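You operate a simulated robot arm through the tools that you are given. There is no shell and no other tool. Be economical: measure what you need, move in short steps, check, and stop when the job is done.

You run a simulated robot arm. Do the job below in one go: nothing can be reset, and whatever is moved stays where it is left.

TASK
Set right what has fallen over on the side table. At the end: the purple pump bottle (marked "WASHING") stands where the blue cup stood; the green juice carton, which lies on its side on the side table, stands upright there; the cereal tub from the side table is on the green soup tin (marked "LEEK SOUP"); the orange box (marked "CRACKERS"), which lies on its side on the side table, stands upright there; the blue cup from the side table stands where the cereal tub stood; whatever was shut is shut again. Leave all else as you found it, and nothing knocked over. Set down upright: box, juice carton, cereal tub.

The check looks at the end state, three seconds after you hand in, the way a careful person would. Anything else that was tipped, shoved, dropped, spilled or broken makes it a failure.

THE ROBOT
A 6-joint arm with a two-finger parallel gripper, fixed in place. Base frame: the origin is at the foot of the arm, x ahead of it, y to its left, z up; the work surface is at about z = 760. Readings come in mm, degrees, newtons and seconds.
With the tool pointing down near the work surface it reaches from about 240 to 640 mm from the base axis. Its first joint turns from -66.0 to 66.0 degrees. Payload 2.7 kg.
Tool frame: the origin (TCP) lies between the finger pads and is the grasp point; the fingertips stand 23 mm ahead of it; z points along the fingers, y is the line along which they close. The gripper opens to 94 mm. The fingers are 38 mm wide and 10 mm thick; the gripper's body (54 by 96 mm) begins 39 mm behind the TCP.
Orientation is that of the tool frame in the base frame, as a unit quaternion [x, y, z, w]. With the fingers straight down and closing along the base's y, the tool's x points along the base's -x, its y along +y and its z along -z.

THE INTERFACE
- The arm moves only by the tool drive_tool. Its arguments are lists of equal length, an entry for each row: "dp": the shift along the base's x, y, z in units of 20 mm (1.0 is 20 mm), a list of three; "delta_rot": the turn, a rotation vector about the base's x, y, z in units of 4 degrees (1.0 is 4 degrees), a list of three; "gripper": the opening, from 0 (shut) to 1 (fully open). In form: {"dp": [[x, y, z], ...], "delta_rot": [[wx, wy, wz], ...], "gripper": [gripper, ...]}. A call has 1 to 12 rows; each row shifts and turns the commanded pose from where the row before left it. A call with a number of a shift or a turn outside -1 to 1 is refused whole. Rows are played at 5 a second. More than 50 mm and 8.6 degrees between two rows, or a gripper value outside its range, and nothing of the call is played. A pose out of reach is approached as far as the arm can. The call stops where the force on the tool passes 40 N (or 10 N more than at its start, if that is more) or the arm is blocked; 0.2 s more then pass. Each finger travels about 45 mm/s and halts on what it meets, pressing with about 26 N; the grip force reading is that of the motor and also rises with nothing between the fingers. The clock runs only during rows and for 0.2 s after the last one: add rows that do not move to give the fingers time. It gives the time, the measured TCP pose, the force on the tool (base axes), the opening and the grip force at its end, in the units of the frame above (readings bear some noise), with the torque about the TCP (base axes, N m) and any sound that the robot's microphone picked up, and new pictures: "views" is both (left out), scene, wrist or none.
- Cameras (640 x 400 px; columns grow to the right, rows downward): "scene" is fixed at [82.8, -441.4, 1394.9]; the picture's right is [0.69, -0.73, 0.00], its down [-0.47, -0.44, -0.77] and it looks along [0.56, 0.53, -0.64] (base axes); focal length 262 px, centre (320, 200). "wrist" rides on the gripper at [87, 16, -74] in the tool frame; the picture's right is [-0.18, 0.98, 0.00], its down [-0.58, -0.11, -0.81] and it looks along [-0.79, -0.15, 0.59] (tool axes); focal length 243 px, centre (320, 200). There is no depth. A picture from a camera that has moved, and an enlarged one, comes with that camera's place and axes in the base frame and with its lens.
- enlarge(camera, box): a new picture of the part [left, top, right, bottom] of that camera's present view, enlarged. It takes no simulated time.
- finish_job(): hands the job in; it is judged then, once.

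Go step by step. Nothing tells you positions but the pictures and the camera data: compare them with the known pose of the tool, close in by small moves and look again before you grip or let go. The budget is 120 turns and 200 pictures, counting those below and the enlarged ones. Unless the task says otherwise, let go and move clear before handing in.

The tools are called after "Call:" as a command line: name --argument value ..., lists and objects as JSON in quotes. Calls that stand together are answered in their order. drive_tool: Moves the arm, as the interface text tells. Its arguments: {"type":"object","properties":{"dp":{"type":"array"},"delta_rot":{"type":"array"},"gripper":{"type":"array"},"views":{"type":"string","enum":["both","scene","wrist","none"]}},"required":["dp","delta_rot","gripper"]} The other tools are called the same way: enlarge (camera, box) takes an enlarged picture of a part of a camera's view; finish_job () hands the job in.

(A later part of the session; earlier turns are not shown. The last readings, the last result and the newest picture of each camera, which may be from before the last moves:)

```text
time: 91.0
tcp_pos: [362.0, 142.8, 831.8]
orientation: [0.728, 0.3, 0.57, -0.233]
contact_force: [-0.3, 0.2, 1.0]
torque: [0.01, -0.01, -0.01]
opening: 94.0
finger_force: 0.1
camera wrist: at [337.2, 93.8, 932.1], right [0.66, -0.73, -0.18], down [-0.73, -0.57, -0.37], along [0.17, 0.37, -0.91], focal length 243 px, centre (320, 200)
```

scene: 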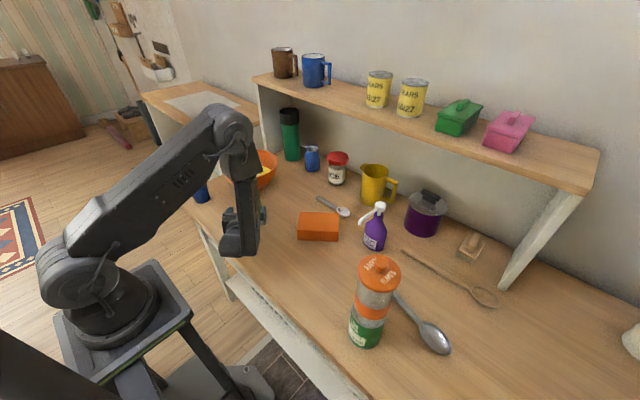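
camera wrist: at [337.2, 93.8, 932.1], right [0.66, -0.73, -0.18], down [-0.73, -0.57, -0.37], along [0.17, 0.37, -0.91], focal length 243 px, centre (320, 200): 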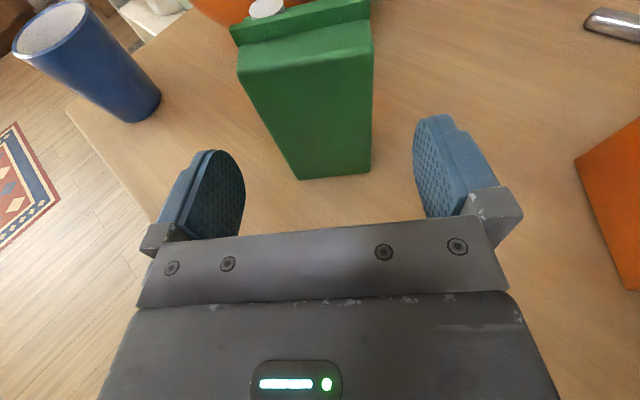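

The carton stands upright. I'm rising and untilting on the way to the box.

Call:
drive_tool --dp '[[0, 0, 1], [0, 0, 1], [0, 0, 1], [0, 0, 1], [0.3, -0.5, 1], [0.3, -0.5, 1], [0.3, -0.5, 0], [0.3, -0.5, 0], [0.3, -0.5, 0], [0.3, -0.5, 0], [0.3, -0.5, 0], [0.3, -0.5, 0]]' --delta_rot '[[0, 0, 0], [0, 0, 0], [-0.705, 0.71, 0], [-0.705, 0.71, 0], [-0.705, 0.71, 0], [-0.705, 0.71, 0], [-0.705, 0.71, 0], [-0.705, 0.71, 0], [-0.705, 0.71, 0], [-0.705, 0.71, 0], [-0.705, 0.71, 0], [-0.705, 0.71, 0]]' --gripper '[1, 1, 1, 1, 1, 1, 1, 1, 1, 1, 1, 1]' --views "none"

Call:
drive_tool --dp '[[0.4, -0.3, 0], [0.4, -0.3, 0], [0.4, -0.3, 0], [0.4, -0.3, 0], [0.4, -0.3, 0], [0.4, -0.3, 0], [0.4, -0.3, 0], [0.4, -0.3, 0], [0.4, -0.3, 0]]' --delta_rot '[[-0.705, 0.71, 0], [-0.705, 0.71, 0], [-0.705, 0.71, 0], [-0.705, 0.71, 0], [-0.705, 0.71, 0], [-0.705, 0.71, 0], [-0.705, 0.71, 0], [-0.705, 0.71, 0], [-0.705, 0.71, 0]]' --gripper '[1, 1, 1, 1, 1, 1, 1, 1, 1]' --views "none"

Call:
drive_tool --dp '[[0, 0, 0], [0, 0, 0], [0, 0, 0], [0, 0, 0], [0, 0, 0], [0, 0, 0], [0, 0, 0], [0, 0, 0], [0, 0, 0], [0, 0, 0], [0, 0, 0], [0, 0, 0]]' --delta_rot '[[0, 0, 1], [0, 0, 1], [0, 0, 1], [0, 0, 1], [0, 0, 1], [0, 0, 1], [0, 0, 1], [0, 0, 1], [0, 0, 1], [0, 0, 1], [0, 0, 1], [0, 0, 1]]' --gripper '[1, 1, 1, 1, 1, 1, 1, 1, 1, 1, 1, 1]' --views "none"

Call:
drive_tool --dp '[[0, 0, 0], [0, 0, 0], [0, 0, 0], [0, 0, 0], [0, 0, 0], [0, 0, 0], [0, 0, 0], [0, 0, 0], [0, 0, 0]]' --delta_rot '[[0, 0, 1], [0, 0, 1], [0, 0, 1], [0, 0, 1], [0, 0, 1], [0, 0, 1], [0, 0, 1], [0, 0, 1], [0, 0, 1]]' --gripper '[1, 1, 1, 1, 1, 1, 1, 1, 1]'

```text
time: 93.6
tcp_pos: [412.3, 63.2, 951.4]
orientation: [0.879, 0.364, 0.286, -0.117]
contact_force: [-0.6, 0.6, 0.3]
torque: [0.01, 0.01, 0.0]
opening: 94.1
finger_force: 0.1
```

```text
time: 95.6
tcp_pos: [484.2, 7.0, 950.9]
orientation: [0.924, 0.383, -0.001, 0.0]
contact_force: [-0.2, -0.5, 0.6]
torque: [0.01, 0.01, 0.03]
opening: 94.2
finger_force: 0.1
```

```text
time: 98.2
tcp_pos: [483.4, 9.4, 951.1]
orientation: [0.689, 0.725, 0.001, 0.0]
contact_force: [0.1, -0.4, 1.0]
torque: [-0.01, 0.0, 0.0]
opening: 94.2
finger_force: 0.2
```

```text
time: 100.2
tcp_pos: [483.2, 8.8, 951.1]
orientation: [0.43, 0.903, 0.0, 0.001]
contact_force: [0.1, 0.3, -0.3]
torque: [0.01, -0.03, 0.02]
opening: 93.9
finger_force: 0.0
camera wrist: at [440.6, 85.4, 1025.0], right [0.88, 0.48, 0.0], down [0.28, -0.52, 0.81], along [0.38, -0.71, -0.59], focal length 243 px, centre (320, 200)
```

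scene: 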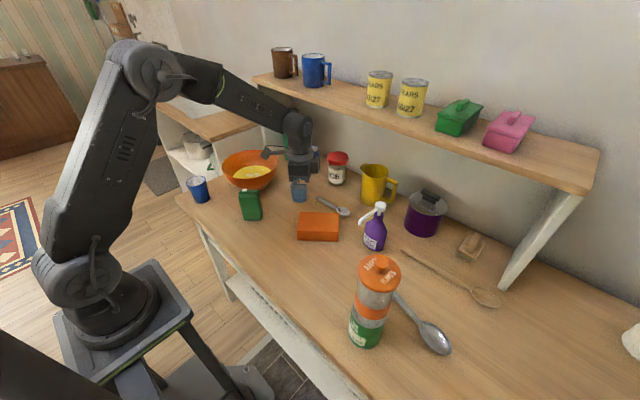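
wrist: 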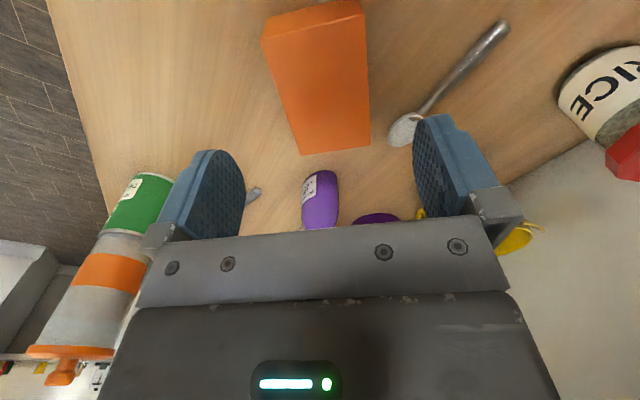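

The box centre reads as (511, -33) and its yaw matches the tool. I'm moving above it, tilting 14° and going lower.

Call:
drive_tool --dp '[[0.47, -0.7, -0.6], [0.47, -0.7, -0.6], [0.46, -0.7, -0.6], [0, 0, -0.6], [0, 0, -0.6], [0, 0, 0]]' --delta_rot '[[-0.777, -0.629, 0], [-0.777, -0.629, 0], [-0.777, -0.629, 0], [-0.388, -0.314, 0], [0, 0, 0], [0, 0, 0]]' --gripper '[1, 1, 1, 1, 1, 1]' --views "wrist"

Call:
enlarge --camera "scene" --box '[260, 150, 380, 260]'

```text
time: 101.6
tcp_pos: [511.3, -33.0, 890.1]
orientation: [0.428, 0.896, -0.052, 0.11]
contact_force: [0.8, 0.0, 0.4]
torque: [0.03, 0.01, -0.01]
opening: 94.1
finger_force: 0.0
camera wrist: at [458.8, 55.4, 940.9], right [0.88, 0.48, 0.05], down [0.15, -0.36, 0.92], along [0.46, -0.8, -0.38], focal length 243 px, centre (320, 200)
```

wrist: 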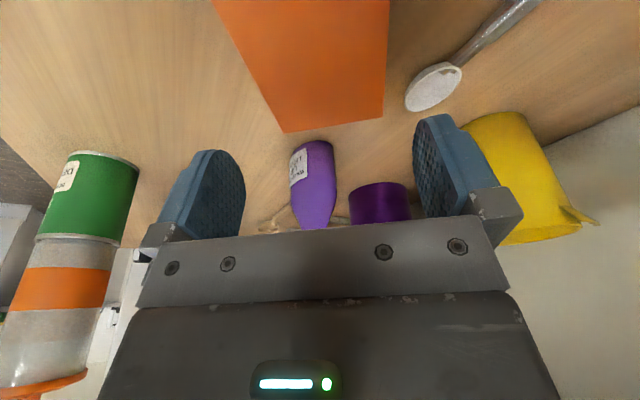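

```text
3.64 times, centred on (320, 205) of scene
camera zoom: at [82.8, -441.4, 1394.9], right [0.69, -0.73, 0.0], down [-0.47, -0.44, -0.77], along [0.56, 0.53, -0.64], focal length 954 px, centre (320, 182)
```

zoom: 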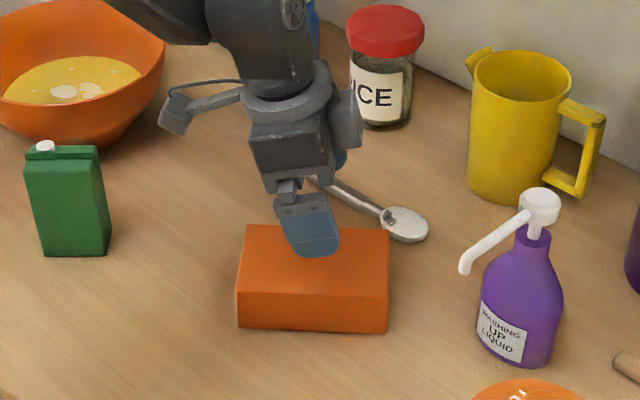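

It's within 1 to 2 mm of centre. I'm descending to just above the box and checking the finger gaps.

Call:
drive_tool --dp '[[0.04, 0.03, -1], [0, 0, -1], [0, 0, -0.7], [0, 0, 0]]' --delta_rot '[[0, 0, 0.2], [0, 0, 0], [0, 0, 0], [0, 0, 0]]' --gripper '[1, 1, 1, 1]' --views "wrist"

Call:
enlarge --camera "scene" --box '[280, 180, 360, 250]'

```text
time: 102.6
tcp_pos: [512.1, -32.4, 836.4]
orientation: [0.421, 0.899, -0.051, 0.11]
contact_force: [0.1, -0.3, 0.9]
torque: [0.03, 0.0, 0.01]
opening: 93.8
finger_force: 0.0
camera wrist: at [459.0, 55.0, 887.3], right [0.87, 0.49, 0.05], down [0.15, -0.35, 0.92], along [0.47, -0.8, -0.38], focal length 243 px, centre (320, 200)
```

wrist: 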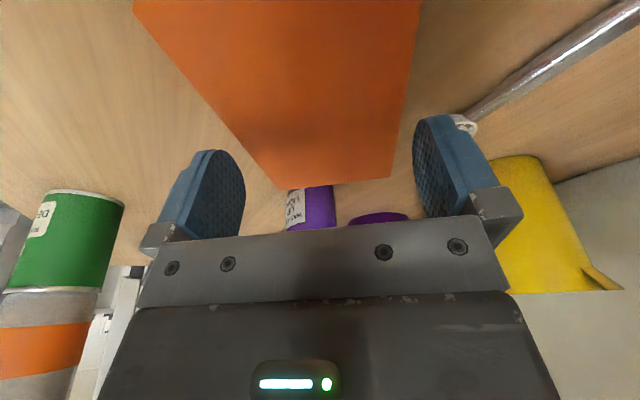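

```text
5.71 times, centred on (320, 215) of scene
camera zoom: at [82.8, -441.4, 1394.9], right [0.69, -0.73, 0.0], down [-0.47, -0.44, -0.77], along [0.56, 0.53, -0.64], focal length 1499 px, centre (320, 114)
```

zoom: 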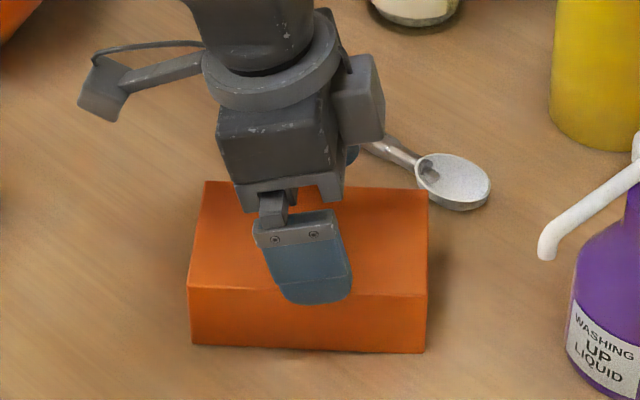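

The box is centred. I'm descending to grip height.

Call:
drive_tool --dp '[[0, 0, -0.6], [0, 0, -0.6], [0, 0, -0.5], [0, 0, -0.5], [0, 0, 0]]' --delta_rot '[[0, 0, 0], [0, 0, 0], [0, 0, 0], [0, 0, 0], [0, 0, 0]]' --gripper '[1, 1, 1, 1, 1]' --views "wrist"

```text
time: 103.8
tcp_pos: [513.8, -31.3, 792.8]
orientation: [0.422, 0.898, -0.051, 0.111]
contact_force: [0.5, -0.2, 0.5]
torque: [0.02, 0.03, 0.01]
opening: 94.1
finger_force: 0.0
camera wrist: at [458.8, 55.4, 843.6], right [0.87, 0.49, 0.05], down [0.15, -0.35, 0.92], along [0.47, -0.8, -0.38], focal length 243 px, centre (320, 200)
```

wrist: 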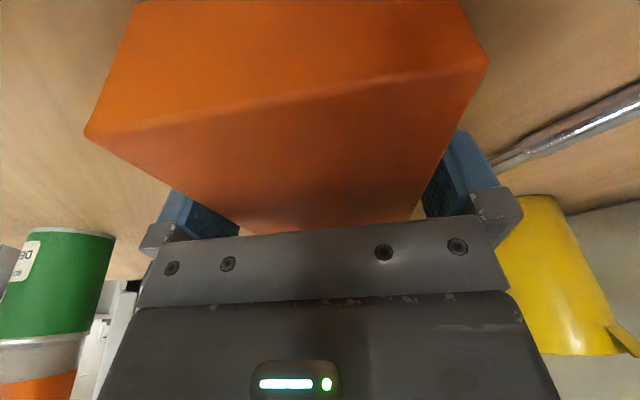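

The fingers went down on both sides with no contact. I'm closing and lifting.

Call:
drive_tool --dp '[[0, 0, 0], [0, 0, 0], [0, 0, 0], [0, 0, 0]]' --delta_rot '[[0, 0, 0], [0, 0, 0], [0, 0, 0], [0, 0, 0]]' --gripper '[0.85, 0.75, 0.7, 0.7]' --views "none"

Call:
drive_tool --dp '[[0, 0, 0.5], [0, 0, 1], [0, 0, 1], [0, 0, 1], [0, 0, 1], [0, 0, 1], [0, 0, 1], [0, 0, 1], [0, 0, 1]]' --delta_rot '[[0, 0, 0], [0, 0, 0], [0, 0, 0], [0, 0, 0], [0, 0, 0], [0, 0, 0], [0, 0, 0], [0, 0, 0], [0, 0, 0]]' --gripper '[0.7, 0.7, 0.7, 0.7, 0.7, 0.7, 0.7, 0.7, 0.7]'

```text
time: 104.8
tcp_pos: [512.9, -32.4, 792.0]
orientation: [0.422, 0.899, -0.052, 0.11]
contact_force: [-0.1, 0.3, -0.4]
torque: [-0.06, 0.0, 0.04]
opening: 84.8
finger_force: 26.0
```

```text
time: 106.8
tcp_pos: [511.7, -32.4, 962.7]
orientation: [0.421, 0.899, -0.05, 0.11]
contact_force: [-0.2, -0.9, -1.6]
torque: [0.0, 0.01, 0.0]
opening: 84.9
finger_force: 26.1
camera wrist: at [458.3, 54.7, 1014.1], right [0.87, 0.49, 0.05], down [0.15, -0.35, 0.92], along [0.47, -0.8, -0.38], focal length 243 px, centre (320, 200)
```

scene: 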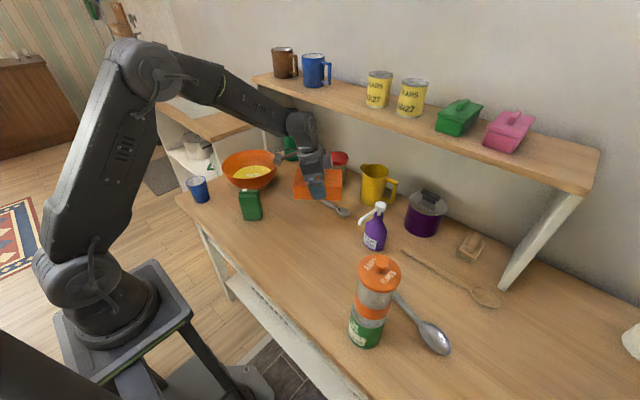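
wrist: 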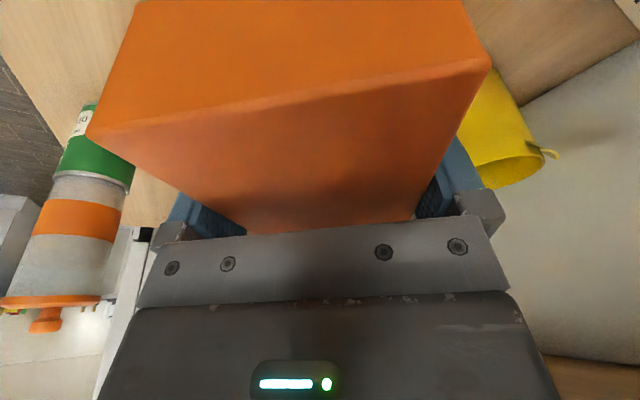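

I have the box. I'll turn the tool so the underside faces the scene camera, to see which way up the label is.

Call:
drive_tool --dp '[[-0.4, 0.15, 0.2], [-0.4, 0.15, 0.2], [-0.4, 0.15, 0.2], [-0.4, 0.15, 0.2], [-0.4, 0.15, 0], [-0.4, 0.15, 0], [-0.4, 0.15, 0], [-0.4, 0.15, 0], [0, 0.15, 0], [0, 0.15, 0], [0, 0, 0], [0, 0, 0]]' --delta_rot '[[0, 0, 1], [0, 0, 1], [0, 0, 1], [0, 0, 1], [0, 0, 1], [0, 0, 1], [0, 0, 1], [0, 0, 1], [0, 0, 1], [0, 0, 1], [0, 0, 1], [0, 0, 1]]' --gripper '[0.7, 0.7, 0.7, 0.7, 0.7, 0.7, 0.7, 0.7, 0.7, 0.7, 0.7, 0.7]' --views "none"

Call:
drive_tool --dp '[[0, 0, 0], [0, 0, 0], [0, 0, 0], [0, 0, 0], [0, 0, 0], [0, 0, 0], [0, 0, 0], [0, 0, 0], [0, 0, 0], [0, 0, 0], [0, 0, 0], [0, 0, 0]]' --delta_rot '[[0, 0, 1], [0, 0, 1], [0, 0, 1], [0, 0, 1], [0, 0, 1], [0, 0, 1], [0, 0, 1], [0, 0, 1], [0, 0, 1], [0, 0, 1], [0, 0, 1], [0, 0, 1]]' --gripper '[0.7, 0.7, 0.7, 0.7, 0.7, 0.7, 0.7, 0.7, 0.7, 0.7, 0.7, 0.7]' --views "none"

Call:
drive_tool --dp '[[0, 0, 0], [0, 0, 0], [0, 0, 0], [0, 0, 0], [0, 0, 0], [0, 0, 0], [0, 0, 0], [0, 0, 0], [0, 0, 0], [0, 0, 0], [0, 0, 0], [0, 0, 0]]' --delta_rot '[[0, 0, 1], [0, 0, 1], [0, 0, 1], [0, 0, 1], [0, 0, 1], [0, 0, 1], [0, 0, 1], [0, 0, 1], [0, 0, 1], [0, 0, 1], [0, 0, 1], [0, 0, 1]]' --gripper '[0.7, 0.7, 0.7, 0.7, 0.7, 0.7, 0.7, 0.7, 0.7, 0.7, 0.7, 0.7]'

```text
time: 109.4
tcp_pos: [448.8, -2.0, 978.8]
orientation: [0.019, 0.992, -0.002, 0.123]
contact_force: [-0.4, 0.2, -1.7]
torque: [0.0, 0.01, 0.02]
opening: 84.7
finger_force: 26.0
```

```text
time: 112.0
tcp_pos: [449.2, -3.3, 980.3]
orientation: [-0.386, 0.915, 0.047, 0.112]
contact_force: [0.0, -0.3, -1.5]
torque: [-0.03, -0.02, -0.02]
opening: 84.7
finger_force: 26.1
```

```text
time: 114.6
tcp_pos: [449.1, -4.0, 978.2]
orientation: [0.725, -0.677, -0.089, -0.083]
contact_force: [0.0, -0.6, -2.0]
torque: [-0.01, 0.01, 0.02]
opening: 85.1
finger_force: 26.1
camera wrist: at [438.3, -106.7, 1029.7], right [-0.99, 0.11, 0.04], down [0.08, 0.38, 0.92], along [0.09, 0.92, -0.38], focal length 243 px, centre (320, 200)
```

scene: 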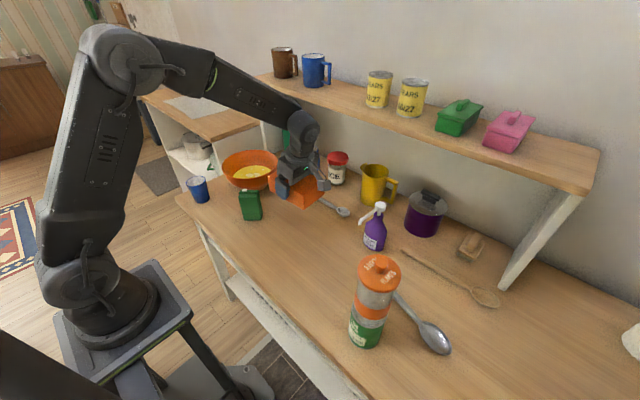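
wrist: 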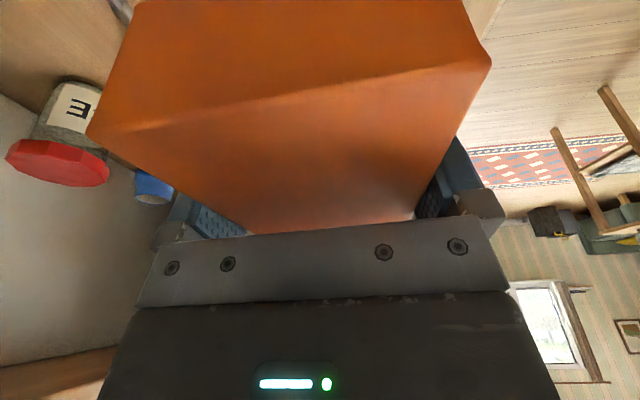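

I'm tilting so the underside faces the camera and the box comes upright.

Call:
drive_tool --dp '[[0, 0, 0], [0, 0, 0], [0, 0, 0], [0, 0, 0], [0, 0, 0], [0, 0, 0], [0, 0, 0], [0, 0, 0], [0, 0, 0], [0, 0, 0], [0, 0, 0], [0, 0, 0]]' --delta_rot '[[-0.998, -0.07, 0], [-0.998, -0.07, 0], [-0.998, -0.07, 0], [-0.998, -0.07, 0], [-0.998, -0.07, 0], [-0.998, -0.07, 0], [-0.998, -0.07, 0], [-0.998, -0.07, 0], [-0.998, -0.07, 0], [-0.998, -0.07, 0], [-0.998, -0.07, 0], [-0.998, -0.07, 0]]' --gripper '[0.7, 0.7, 0.7, 0.7, 0.7, 0.7, 0.7, 0.7, 0.7, 0.7, 0.7, 0.7]' --views "none"

Call:
drive_tool --dp '[[0, 0, 0], [0, 0, 0], [0, 0, 0], [0, 0, 0], [0, 0, 0], [0, 0, 0], [0, 0, 0], [0, 0, 0], [0, 0, 0], [0, 0, 0], [0, 0, 0]]' --delta_rot '[[-0.998, -0.07, 0], [-0.998, -0.07, 0], [-0.998, -0.07, 0], [-0.998, -0.07, 0], [-0.998, -0.07, 0], [-0.998, -0.07, 0], [-0.998, -0.07, 0], [-0.998, -0.07, 0], [-0.998, -0.07, 0], [-0.998, -0.07, 0], [-0.499, -0.035, 0]]' --gripper '[0.7, 0.7, 0.7, 0.7, 0.7, 0.7, 0.7, 0.7, 0.7, 0.7, 0.7]' --views "scene"

Call:
enlarge --camera "scene" --box '[230, 100, 370, 220]'

```text
time: 117.2
tcp_pos: [448.7, -2.4, 979.7]
orientation: [0.698, -0.653, 0.215, 0.199]
contact_force: [-0.6, 0.3, -1.3]
torque: [0.01, 0.04, 0.02]
opening: 85.0
finger_force: 25.9
```

```text
time: 119.6
tcp_pos: [447.6, -2.4, 979.2]
orientation: [0.575, -0.538, 0.452, 0.418]
contact_force: [0.5, 0.1, -1.4]
torque: [0.02, 0.01, 0.0]
opening: 84.8
finger_force: 25.4
```

scene: 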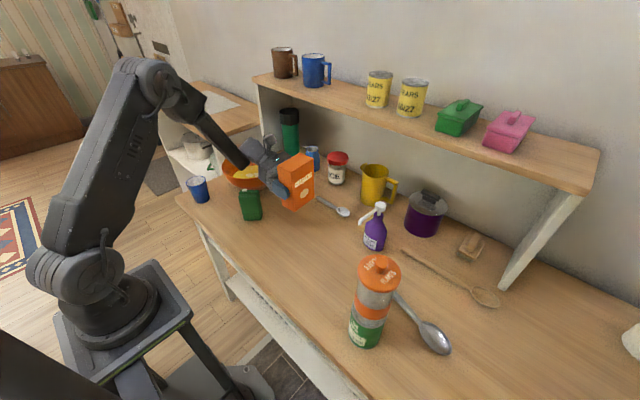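

```text
3.33 times, centred on (300, 160) of scene
camera zoom: at [82.9, -441.4, 1394.9], right [0.69, -0.73, 0.0], down [-0.47, -0.44, -0.77], along [0.56, 0.53, -0.64], focal length 874 px, centre (387, 333)
```

zoom: 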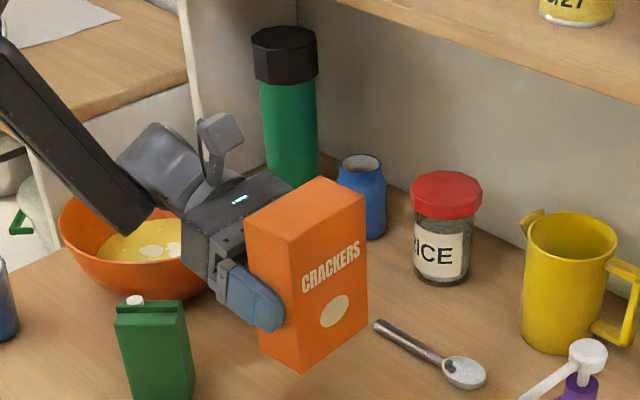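

CRACKERS reads the right way up in this pose. I'm placing the box within its original area, with TCP near (493, -60), to keep the wrist clear of the carton.

Call:
drive_tool --dp '[[0.56, -0.72, 0], [0.56, -0.72, 0], [0.56, -0.72, 0], [0.56, -0.72, 0], [0, 0, -1], [0, 0, -1], [0, 0, -1], [0, 0, -0.5], [0, 0, 0]]' --delta_rot '[[0, 0, 0], [0, 0, 0], [0, 0, 0], [0, 0, 0], [0, 0, 0], [0, 0, 0], [0, 0, 0], [0, 0, 0], [0, 0, 0]]' --gripper '[0.7, 0.7, 0.7, 0.7, 0.7, 0.7, 0.7, 0.7, 0.7]'

Call:
enlarge --camera "scene" --box '[210, 110, 370, 250]'

```text
time: 121.6
tcp_pos: [492.7, -59.7, 908.9]
orientation: [0.576, -0.539, 0.451, 0.418]
contact_force: [0.1, -0.1, -1.7]
torque: [-0.01, 0.0, -0.01]
opening: 84.8
finger_force: 25.9
camera wrist: at [472.1, -11.2, 1009.9], right [-0.98, -0.02, -0.18], down [0.05, 0.93, -0.37], along [0.18, -0.37, -0.91], focal length 243 px, centre (320, 200)
```

scene: 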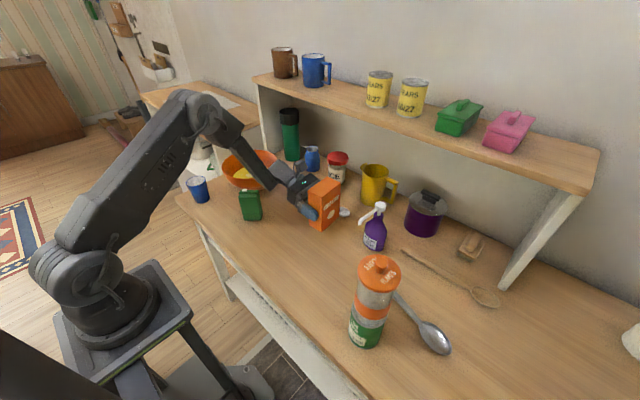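
wrist: 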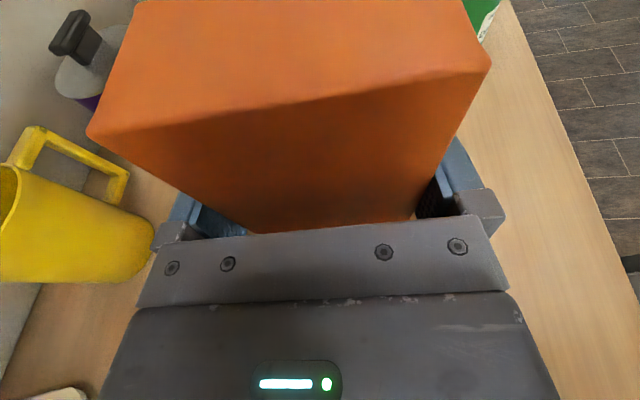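

```text
2.86 times, centred on (290, 180) of scene
camera zoom: at [82.9, -441.4, 1394.9], right [0.69, -0.73, 0.0], down [-0.47, -0.44, -0.77], along [0.56, 0.53, -0.64], focal length 749 px, centre (406, 257)
```

zoom: 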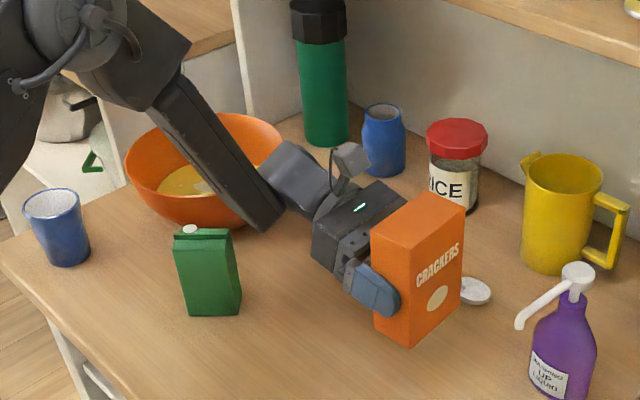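

I'm lowering in stages and checking the forearm against the carton and bowl.

Call:
drive_tool --dp '[[0, 0, -1], [0, 0, -1], [0, 0, 0]]' --delta_rot '[[0, 0, 0], [0, 0, 0], [0, 0, 0]]' --gripper '[0.7, 0.7, 0.7]' --views "none"

Call:
enlarge --camera "scene" --box '[200, 110, 360, 250]'

```text
time: 122.4
tcp_pos: [493.0, -60.3, 867.7]
orientation: [0.575, -0.539, 0.451, 0.419]
contact_force: [-0.6, -0.8, -0.7]
torque: [0.04, 0.02, 0.0]
opening: 84.5
finger_force: 25.8
```

```text
2.86 times, centred on (280, 180) of scene
camera zoom: at [82.9, -441.4, 1394.9], right [0.69, -0.73, 0.0], down [-0.47, -0.44, -0.77], along [0.56, 0.53, -0.64], focal length 749 px, centre (434, 257)
```

zoom: 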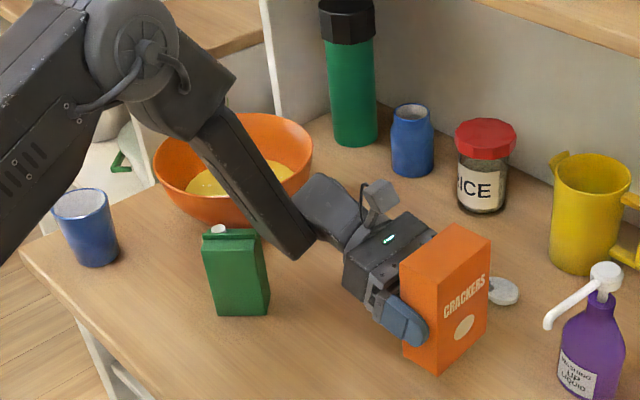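

There is clearance. I'm continuing down.

Call:
drive_tool --dp '[[0, 0, -0.8], [0, 0, -0.6], [0, 0, -0.2], [0, 0, 0]]' --delta_rot '[[0, 0, 0], [0, 0, 0], [0, 0, 0], [0, 0, 0]]' --gripper '[0.7, 0.7, 0.7, 0.7]' --views "none"

Call:
enlarge --camera "scene" --box '[200, 110, 360, 250]'

```text
time: 123.4
tcp_pos: [493.1, -60.9, 835.5]
orientation: [0.575, -0.539, 0.451, 0.419]
contact_force: [-0.2, 0.7, -1.2]
torque: [-0.01, 0.02, -0.01]
opening: 85.0
finger_force: 26.0
```

```text
2.86 times, centred on (280, 180) of scene
camera zoom: at [82.9, -441.4, 1394.9], right [0.69, -0.73, 0.0], down [-0.47, -0.44, -0.77], along [0.56, 0.53, -0.64], focal length 749 px, centre (434, 257)
```

zoom: 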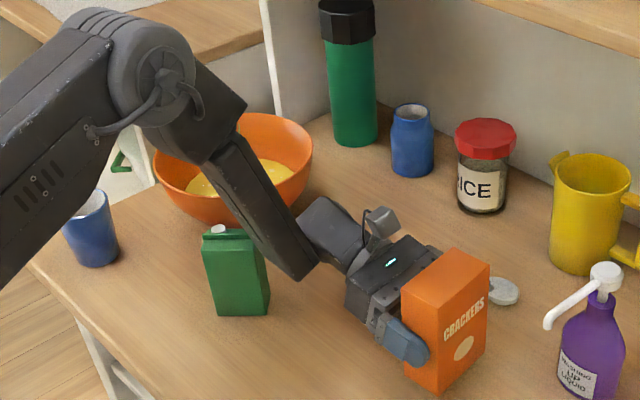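

Call:
drive_tool --dp '[[0, 0, -0.2], [0, 0, -0.1], [0, 0, 0]]' --delta_rot '[[0, 0, 0], [0, 0, 0], [0, 0, 0]]' --gripper '[0.7, 0.7, 0.7]' --views "none"

Call:
drive_tool --dp '[[0, 0, -0.1], [0, 0, -0.1]]' --delta_rot '[[0, 0, 0], [0, 0, 0]]' --gripper '[0.7, 0.7]' --views "none"

```text
time: 124.2
tcp_pos: [492.4, -59.8, 831.3]
orientation: [0.576, -0.538, 0.451, 0.418]
contact_force: [-0.1, -0.5, -1.1]
torque: [0.02, 0.03, -0.01]
opening: 84.9
finger_force: 26.1
```

```text
time: 124.8
tcp_pos: [493.1, -61.7, 826.5]
orientation: [0.575, -0.539, 0.451, 0.419]
contact_force: [0.5, -0.7, -1.8]
torque: [-0.02, 0.01, -0.02]
opening: 84.9
finger_force: 26.1
```

Call:
drive_tool --dp '[[0, 0, -0.1], [0, 0, 0]]' --delta_rot '[[0, 0, 0], [0, 0, 0]]' --gripper '[0.7, 0.7]' --views "none"

Call:
drive_tool --dp '[[0, 0, -0.1], [0, 0, 0]]' --delta_rot '[[0, 0, 0], [0, 0, 0]]' --gripper '[0.7, 0.7]' --views "none"

```text
time: 125.4
tcp_pos: [493.0, -60.1, 825.9]
orientation: [0.576, -0.538, 0.452, 0.418]
contact_force: [-0.1, -0.2, -2.0]
torque: [0.03, 0.0, 0.01]
opening: 84.8
finger_force: 26.1
```

```text
time: 126.0
tcp_pos: [493.5, -59.8, 823.1]
orientation: [0.575, -0.539, 0.451, 0.419]
contact_force: [-0.5, 0.0, -1.7]
torque: [0.0, -0.01, 0.02]
opening: 84.9
finger_force: 25.4
```

Call:
drive_tool --dp '[[0, 0, -0.1], [0, 0, 0]]' --delta_rot '[[0, 0, 0], [0, 0, 0]]' --gripper '[0.7, 0.7]' --views "none"

Call:
enlarge --camera "scene" --box '[260, 150, 360, 250]'

```text
time: 126.6
tcp_pos: [492.8, -60.2, 822.1]
orientation: [0.575, -0.538, 0.452, 0.419]
contact_force: [-3.5, -0.6, 10.3]
torque: [0.16, 0.71, 0.04]
opening: 84.5
finger_force: 26.3
```

```text
4.00 times, centred on (310, 200) of scene
camera zoom: at [82.6, -441.4, 1394.9], right [0.69, -0.73, 0.0], down [-0.47, -0.44, -0.77], along [0.56, 0.53, -0.64], focal length 1049 px, centre (360, 200)
```

zoom: 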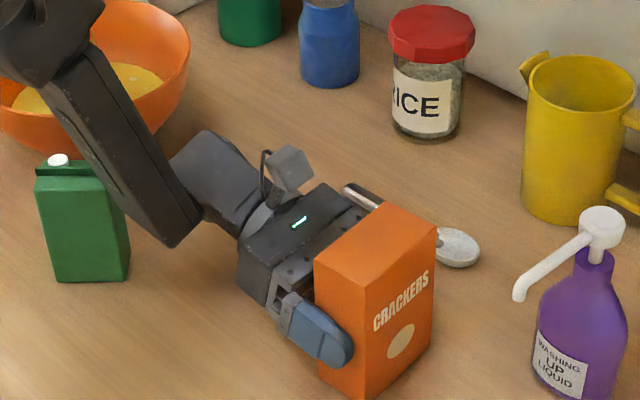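

The box has touched down. I'm pressing slightly, then releasing.

Call:
drive_tool --dp '[[0, 0, -0.06], [0, 0, 0], [0, 0, 0], [0, 0, 0], [0, 0, 0]]' --delta_rot '[[0, 0, 0], [0, 0, 0], [0, 0, 0], [0, 0, 0], [0, 0, 0]]' --gripper '[0.7, 0.92, 0.95, 1, 1]' --views "wrist"

Call:
enlarge --camera "scene" --box '[260, 150, 360, 250]'

```text
time: 127.8
tcp_pos: [492.7, -60.1, 821.0]
orientation: [0.576, -0.538, 0.451, 0.418]
contact_force: [-0.6, -0.6, -0.5]
torque: [0.04, 0.0, -0.02]
opening: 94.0
finger_force: 0.0
camera wrist: at [471.9, -10.8, 920.7], right [-0.98, -0.02, -0.18], down [0.05, 0.93, -0.37], along [0.18, -0.37, -0.91], focal length 243 px, centre (320, 200)
```

wrist: 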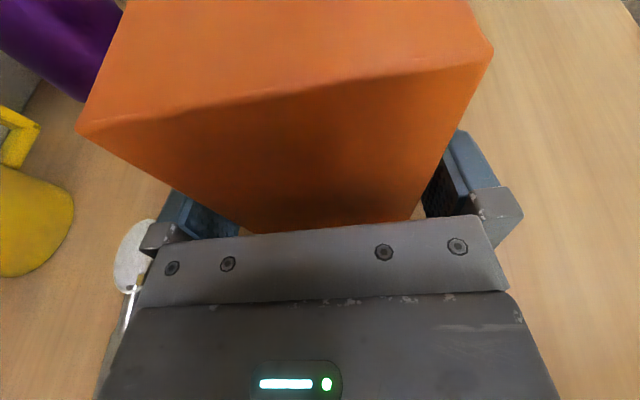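

```text
4.00 times, centred on (310, 200) of scene
camera zoom: at [82.8, -441.4, 1394.9], right [0.69, -0.73, 0.0], down [-0.47, -0.44, -0.77], along [0.56, 0.53, -0.64], focal length 1049 px, centre (360, 200)
```

zoom: 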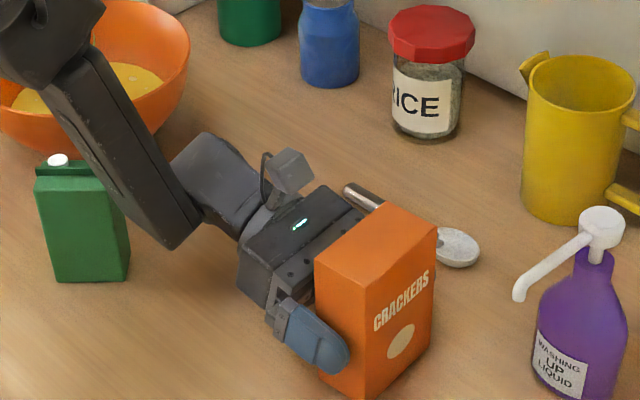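

Backing out horizontally would push the wrist toward the carton, so I'll rise straight up. The fingers have about 4.5 mm on each side.

Call:
drive_tool --dp '[[0, 0, 0.5], [0, 0, 0.7], [0, 0, 0.8]]' --delta_rot '[[0, 0, 0], [0, 0, 0], [0, 0, 0]]' --gripper '[1, 1, 1]' --views "wrist"

```text
time: 128.6
tcp_pos: [493.7, -61.6, 859.9]
orientation: [0.576, -0.538, 0.452, 0.418]
contact_force: [-0.3, 0.8, 0.3]
torque: [0.0, 0.01, -0.01]
opening: 94.0
finger_force: 0.0
camera wrist: at [472.0, -11.1, 960.7], right [-0.98, -0.02, -0.18], down [0.05, 0.93, -0.37], along [0.18, -0.37, -0.91], focal length 243 px, centre (320, 200)
```

wrist: 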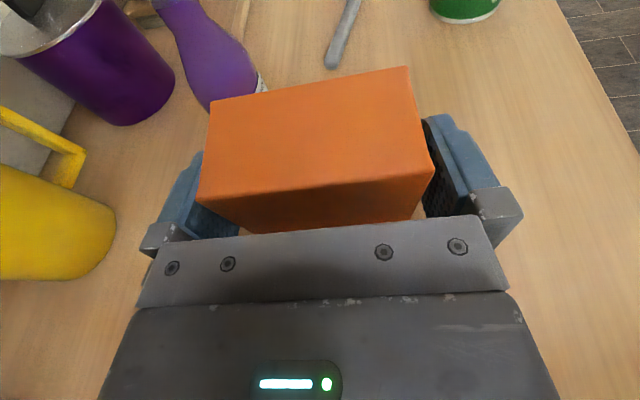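

The rise is free of contact. I'm continuing up.

Call:
drive_tool --dp '[[0, 0, 0.8], [0, 0, 1], [0, 0, 1], [0, 0, 1], [0, 0, 1], [0, 0, 1], [0, 0, 1]]' --delta_rot '[[0, 0, 0], [0, 0, 0], [0, 0, 0], [0, 0, 0], [0, 0, 0], [0, 0, 0], [0, 0, 0]]' --gripper '[1, 1, 1, 1, 1, 1, 1]'

Call:
enlarge --camera "scene" --box '[220, 150, 400, 270]'

```text
time: 130.2
tcp_pos: [493.3, -60.0, 995.6]
orientation: [0.576, -0.538, 0.451, 0.418]
contact_force: [-0.2, -0.1, 0.9]
torque: [-0.02, 0.02, -0.01]
opening: 93.9
finger_force: 0.1
camera wrist: at [472.3, -10.6, 1096.8], right [-0.98, -0.02, -0.18], down [0.05, 0.93, -0.37], along [0.18, -0.37, -0.91], focal length 243 px, centre (320, 200)
```

scene: 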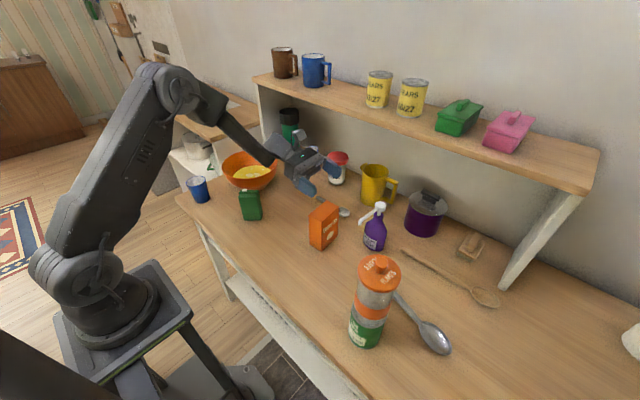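
wrist: 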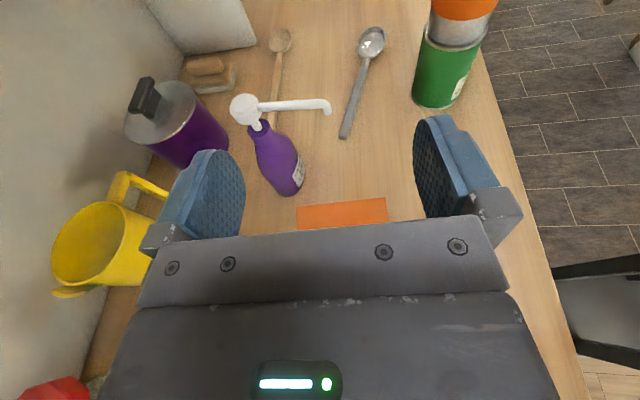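

```text
3.33 times, centred on (310, 210) of scene
camera zoom: at [82.8, -441.4, 1394.9], right [0.69, -0.73, 0.0], down [-0.47, -0.44, -0.77], along [0.56, 0.53, -0.64], focal length 874 px, centre (353, 167)
```

zoom: 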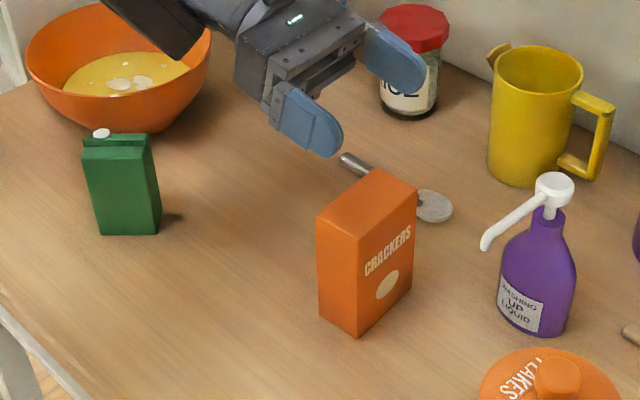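

The box stands with its label upright. Next is the pump bottle near (595, -192) with its nozzle toward -x. I'm untilting and turning so the fingers close along y.

Call:
drive_tool --dp '[[0, 0, 0.3], [0, 0, 0.3], [0, 0, 0.3], [0, 0, 0.3], [0, 0, 0], [0, 0, 0], [0, 0, 0], [0, 0, 0], [0, 0, 0], [0, 0, 0], [0, 0, 0], [0, 0, 0]]' --delta_rot '[[0.998, 0.07, 0], [0.998, 0.07, 0], [0.998, 0.07, 0], [0.998, 0.07, 0], [0.998, 0.07, 0], [0.998, 0.07, 0], [0.998, 0.07, 0], [0.998, 0.07, 0], [0.998, 0.07, 0], [0.998, 0.07, 0], [0.998, 0.07, 0], [0.998, 0.07, 0]]' --gripper '[1, 1, 1, 1, 1, 1, 1, 1, 1, 1, 1, 1]' --views "none"

Call:
drive_tool --dp '[[0, 0, 0], [0, 0, 0], [0, 0, 0], [0, 0, 0], [0, 0, 0], [0, 0, 0], [0, 0, 0]]' --delta_rot '[[0.998, 0.07, 0], [0.998, 0.07, 0], [0.998, 0.07, 0], [0.998, 0.07, 0], [0.998, 0.07, 0], [0.998, 0.07, 0], [0.998, 0.07, 0]]' --gripper '[1, 1, 1, 1, 1, 1, 1]' --views "none"

Call:
drive_tool --dp '[[0, -0.5, 0], [0, -0.5, 0], [0, -0.5, 0], [0, -0.5, 0], [0, -0.5, 0], [0, -0.5, 0], [0, -0.5, 0], [0, -0.5, 0], [0, -0.5, 0], [0, -0.5, 0], [0, -0.5, 0], [0, -0.5, 0]]' --delta_rot '[[0, 0, -1], [0, 0, -1], [0, 0, -1], [0, 0, -1], [0, 0, -1], [0, 0, -1], [0, 0, -1], [0, 0, -1], [0, 0, -1], [0, 0, -1], [0, 0, -1], [0, 0, -1]]' --gripper '[1, 1, 1, 1, 1, 1, 1, 1, 1, 1, 1, 1]' --views "none"

Call:
drive_tool --dp '[[0, 0, 0], [0, 0, 0], [0, 0, 0], [0, 0, 0], [0, 0, 0], [0, 0, 0], [0, 0, 0], [0, 0, 0], [0, 0, 0], [0, 0, 0], [0, 0, 0]]' --delta_rot '[[0, 0, -1], [0, 0, -1], [0, 0, -1], [0, 0, -1], [0, 0, -1], [0, 0, -1], [0, 0, -1], [0, 0, -1], [0, 0, -1], [0, 0, -1], [0, 0, -0.5]]' --gripper '[1, 1, 1, 1, 1, 1, 1, 1, 1, 1, 1]'

```text
time: 132.8
tcp_pos: [493.5, -61.0, 1019.9]
orientation: [0.709, -0.663, 0.178, 0.163]
contact_force: [0.0, -0.3, -0.8]
torque: [0.01, -0.03, -0.01]
opening: 94.2
finger_force: 0.0
```

```text
time: 134.4
tcp_pos: [493.6, -60.3, 1019.2]
orientation: [0.731, -0.683, 0.0, 0.0]
contact_force: [0.5, 0.7, -0.1]
torque: [0.01, -0.01, -0.03]
opening: 93.8
finger_force: 0.0
```

```text
time: 137.0
tcp_pos: [493.6, -180.3, 1019.6]
orientation: [-0.388, 0.921, 0.0, 0.0]
contact_force: [0.5, -0.1, 0.2]
torque: [0.02, 0.02, 0.0]
opening: 94.0
finger_force: 0.1
```

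```text
time: 139.4
tcp_pos: [491.7, -179.3, 1019.9]
orientation: [-0.033, 0.999, 0.001, 0.0]
contact_force: [0.0, -0.5, 0.0]
torque: [0.0, -0.04, 0.01]
opening: 93.8
finger_force: 0.0
camera wrist: at [404.9, -170.3, 1093.5], right [0.12, 0.99, 0.0], down [0.59, -0.07, 0.81], along [0.8, -0.1, -0.59], focal length 243 px, centre (320, 200)
```

scene: 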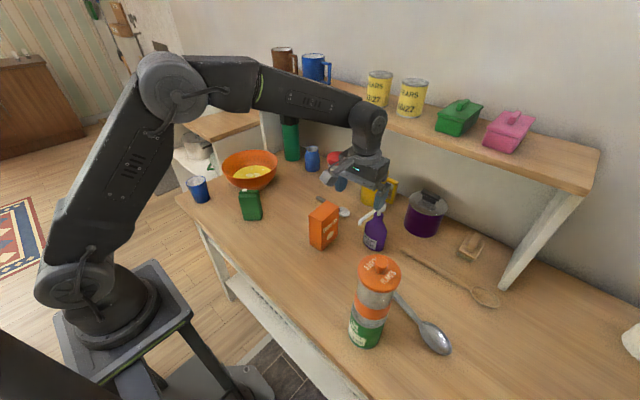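
wrist: 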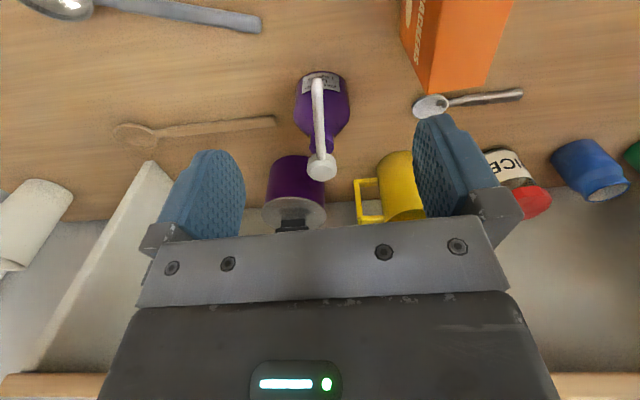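

The pump head reads at about (590, -191). I'm moving above it.

Call:
drive_tool --dp '[[1, -0.12, -0.5], [1, -0.12, -0.5], [1, -0.12, -0.5], [1, -0.12, -0.5], [0.9, -0.12, -0.5], [0, 0, 0]]' --delta_rot '[[0, 0, -0.5], [0, 0, -0.5], [0, 0, 0], [0, 0, 0], [0, 0, 0], [0, 0, 0]]' --gripper '[1, 1, 1, 1, 1, 1]'

Call:
enlarge --camera "scene" --box '[320, 130, 460, 260]'

```text
time: 140.8
tcp_pos: [591.8, -191.3, 969.7]
orientation: [0.002, 1.0, 0.0, 0.001]
contact_force: [0.0, 0.2, 0.1]
torque: [0.0, 0.04, 0.02]
opening: 93.9
finger_force: 0.1
camera wrist: at [504.2, -176.3, 1043.3], right [0.19, 0.98, 0.0], down [0.58, -0.11, 0.81], along [0.79, -0.15, -0.59], focal length 243 px, centre (320, 200)
```

scene: 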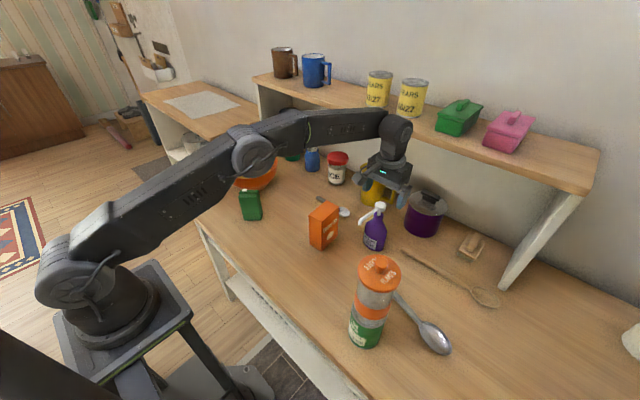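
wrist: 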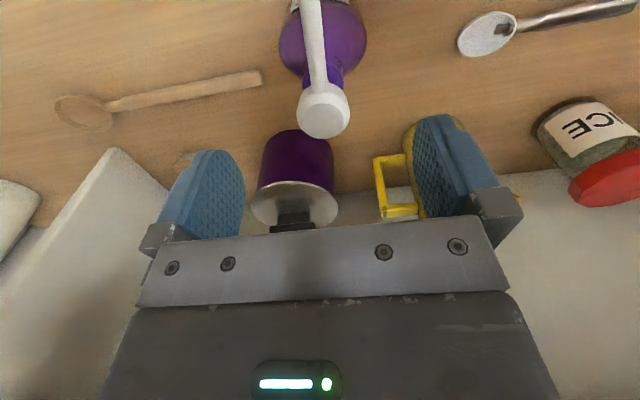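

```text
3.08 times, centred on (390, 195) of scene
camera zoom: at [82.8, -441.4, 1394.9], right [0.69, -0.73, 0.0], down [-0.47, -0.44, -0.77], along [0.56, 0.53, -0.64], focal length 807 px, centre (105, 215)
```

zoom: 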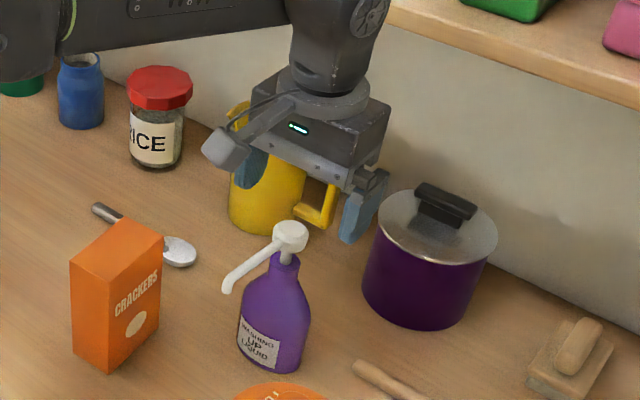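

The head is nearly centred. I'm correcting a few millimetres, lowering so the pads straddle the head, and looking.

Call:
drive_tool --dp '[[-0.17, 0.07, -1], [0, 0, -1], [0, 0, -1], [0, 0, -0.5], [0, 0, 0]]' --delta_rot '[[0, 0, 0], [0, 0, 0], [0, 0, 0], [0, 0, 0], [0, 0, 0]]' --gripper '[1, 1, 1, 1, 1]' --views "wrist"

Call:
enlarge --camera "scene" --box '[330, 160, 430, 260]'

```text
time: 142.0
tcp_pos: [588.1, -190.9, 899.8]
orientation: [0.002, 1.0, -0.001, 0.0]
contact_force: [0.0, 0.4, -0.1]
torque: [0.0, 0.0, 0.0]
opening: 94.0
finger_force: 0.1
camera wrist: at [500.5, -175.3, 973.1], right [0.19, 0.98, 0.0], down [0.58, -0.11, 0.81], along [0.79, -0.15, -0.59], focal length 243 px, centre (320, 200)
```

wrist: 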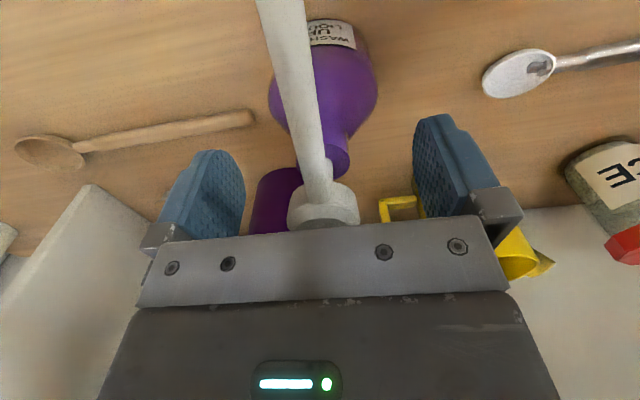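

```text
4.00 times, centred on (380, 210) of scene
camera zoom: at [82.8, -441.4, 1394.9], right [0.69, -0.73, 0.0], down [-0.47, -0.44, -0.77], along [0.56, 0.53, -0.64], focal length 1049 px, centre (80, 160)
```

zoom: 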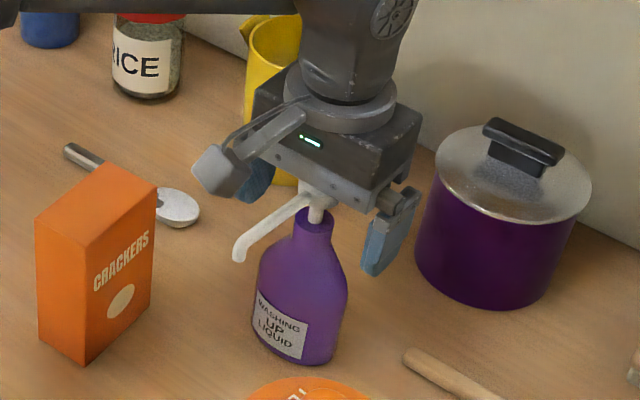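

The head sits between the pads at about z 912. I'm closing on it.

Call:
drive_tool --dp '[[0, 0, 0], [0, 0, 0], [0, 0, 0], [0, 0, 0], [0, 0, 0], [0, 0, 0], [0, 0, 0], [0, 0, 0]]' --delta_rot '[[0, 0, 0], [0, 0, 0], [0, 0, 0], [0, 0, 0], [0, 0, 0], [0, 0, 0], [0, 0, 0], [0, 0, 0]]' --gripper '[0.8, 0.6, 0.45, 0.38, 0.33, 0.28, 0.2, 0.2]' --views "wrist"

```text
time: 143.8
tcp_pos: [588.6, -190.7, 900.7]
orientation: [0.002, 1.0, 0.0, 0.0]
contact_force: [0.7, 0.8, 0.0]
torque: [0.01, -0.04, 0.01]
opening: 29.9
finger_force: 26.4
camera wrist: at [500.6, -175.2, 973.5], right [0.19, 0.98, 0.0], down [0.58, -0.11, 0.81], along [0.79, -0.15, -0.59], focal length 243 px, centre (320, 200)
```

wrist: 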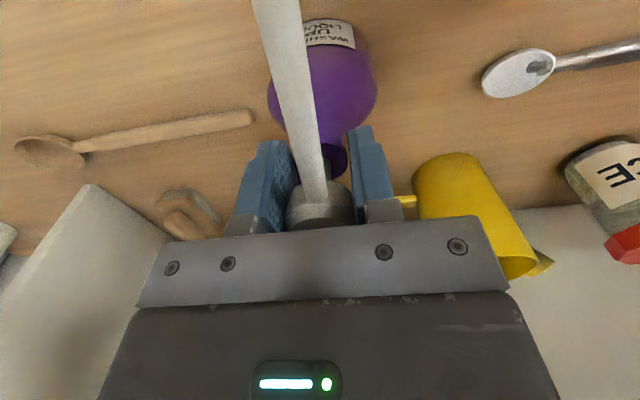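

The grip holds at 29.9 mm. I'm lifting straight up and checking that the bottle hangs straight.

Call:
drive_tool --dp '[[0, 0, 0.3], [0, 0, 0.5], [0, 0, 0.8], [0, 0, 0.8], [0, 0, 0]]' --delta_rot '[[0, 0, 0], [0, 0, 0], [0, 0, 0], [0, 0, 0], [0, 0, 0]]' --gripper '[0.15, 0.15, 0.15, 0.15, 0.15]' --views "wrist"

Call:
enlarge --camera "scene" --box '[330, 140, 430, 260]'

```text
time: 145.0
tcp_pos: [587.8, -191.0, 946.5]
orientation: [0.001, 1.0, 0.0, 0.0]
contact_force: [0.5, 0.6, -3.1]
torque: [0.01, 0.02, 0.02]
opening: 29.8
finger_force: 25.9
camera wrist: at [500.6, -175.4, 1021.5], right [0.19, 0.98, 0.0], down [0.58, -0.11, 0.81], along [0.79, -0.15, -0.59], focal length 243 px, centre (320, 200)
```

wrist: 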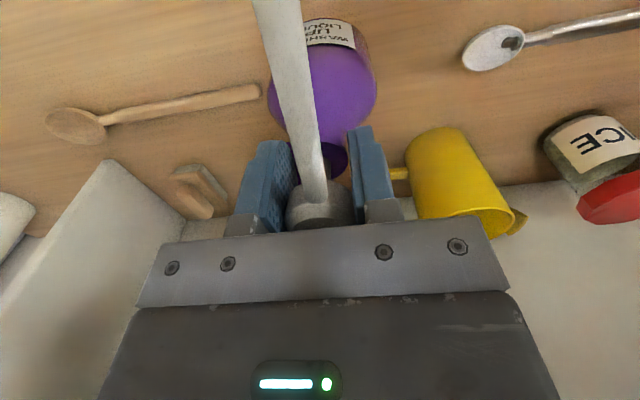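

```text
3.33 times, centred on (380, 200) of scene
camera zoom: at [82.9, -441.4, 1394.9], right [0.69, -0.73, 0.0], down [-0.47, -0.44, -0.77], along [0.56, 0.53, -0.64], focal length 874 px, centre (120, 200)
```

zoom: 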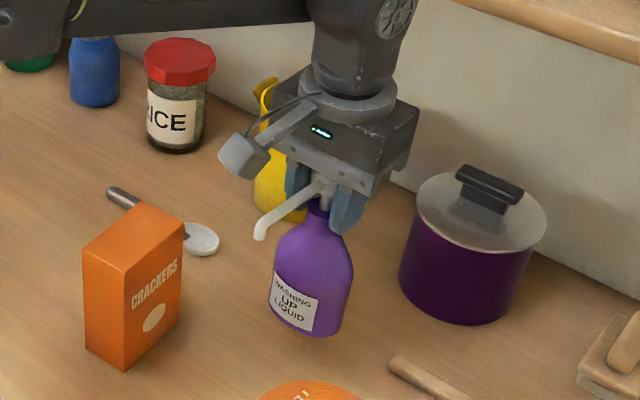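

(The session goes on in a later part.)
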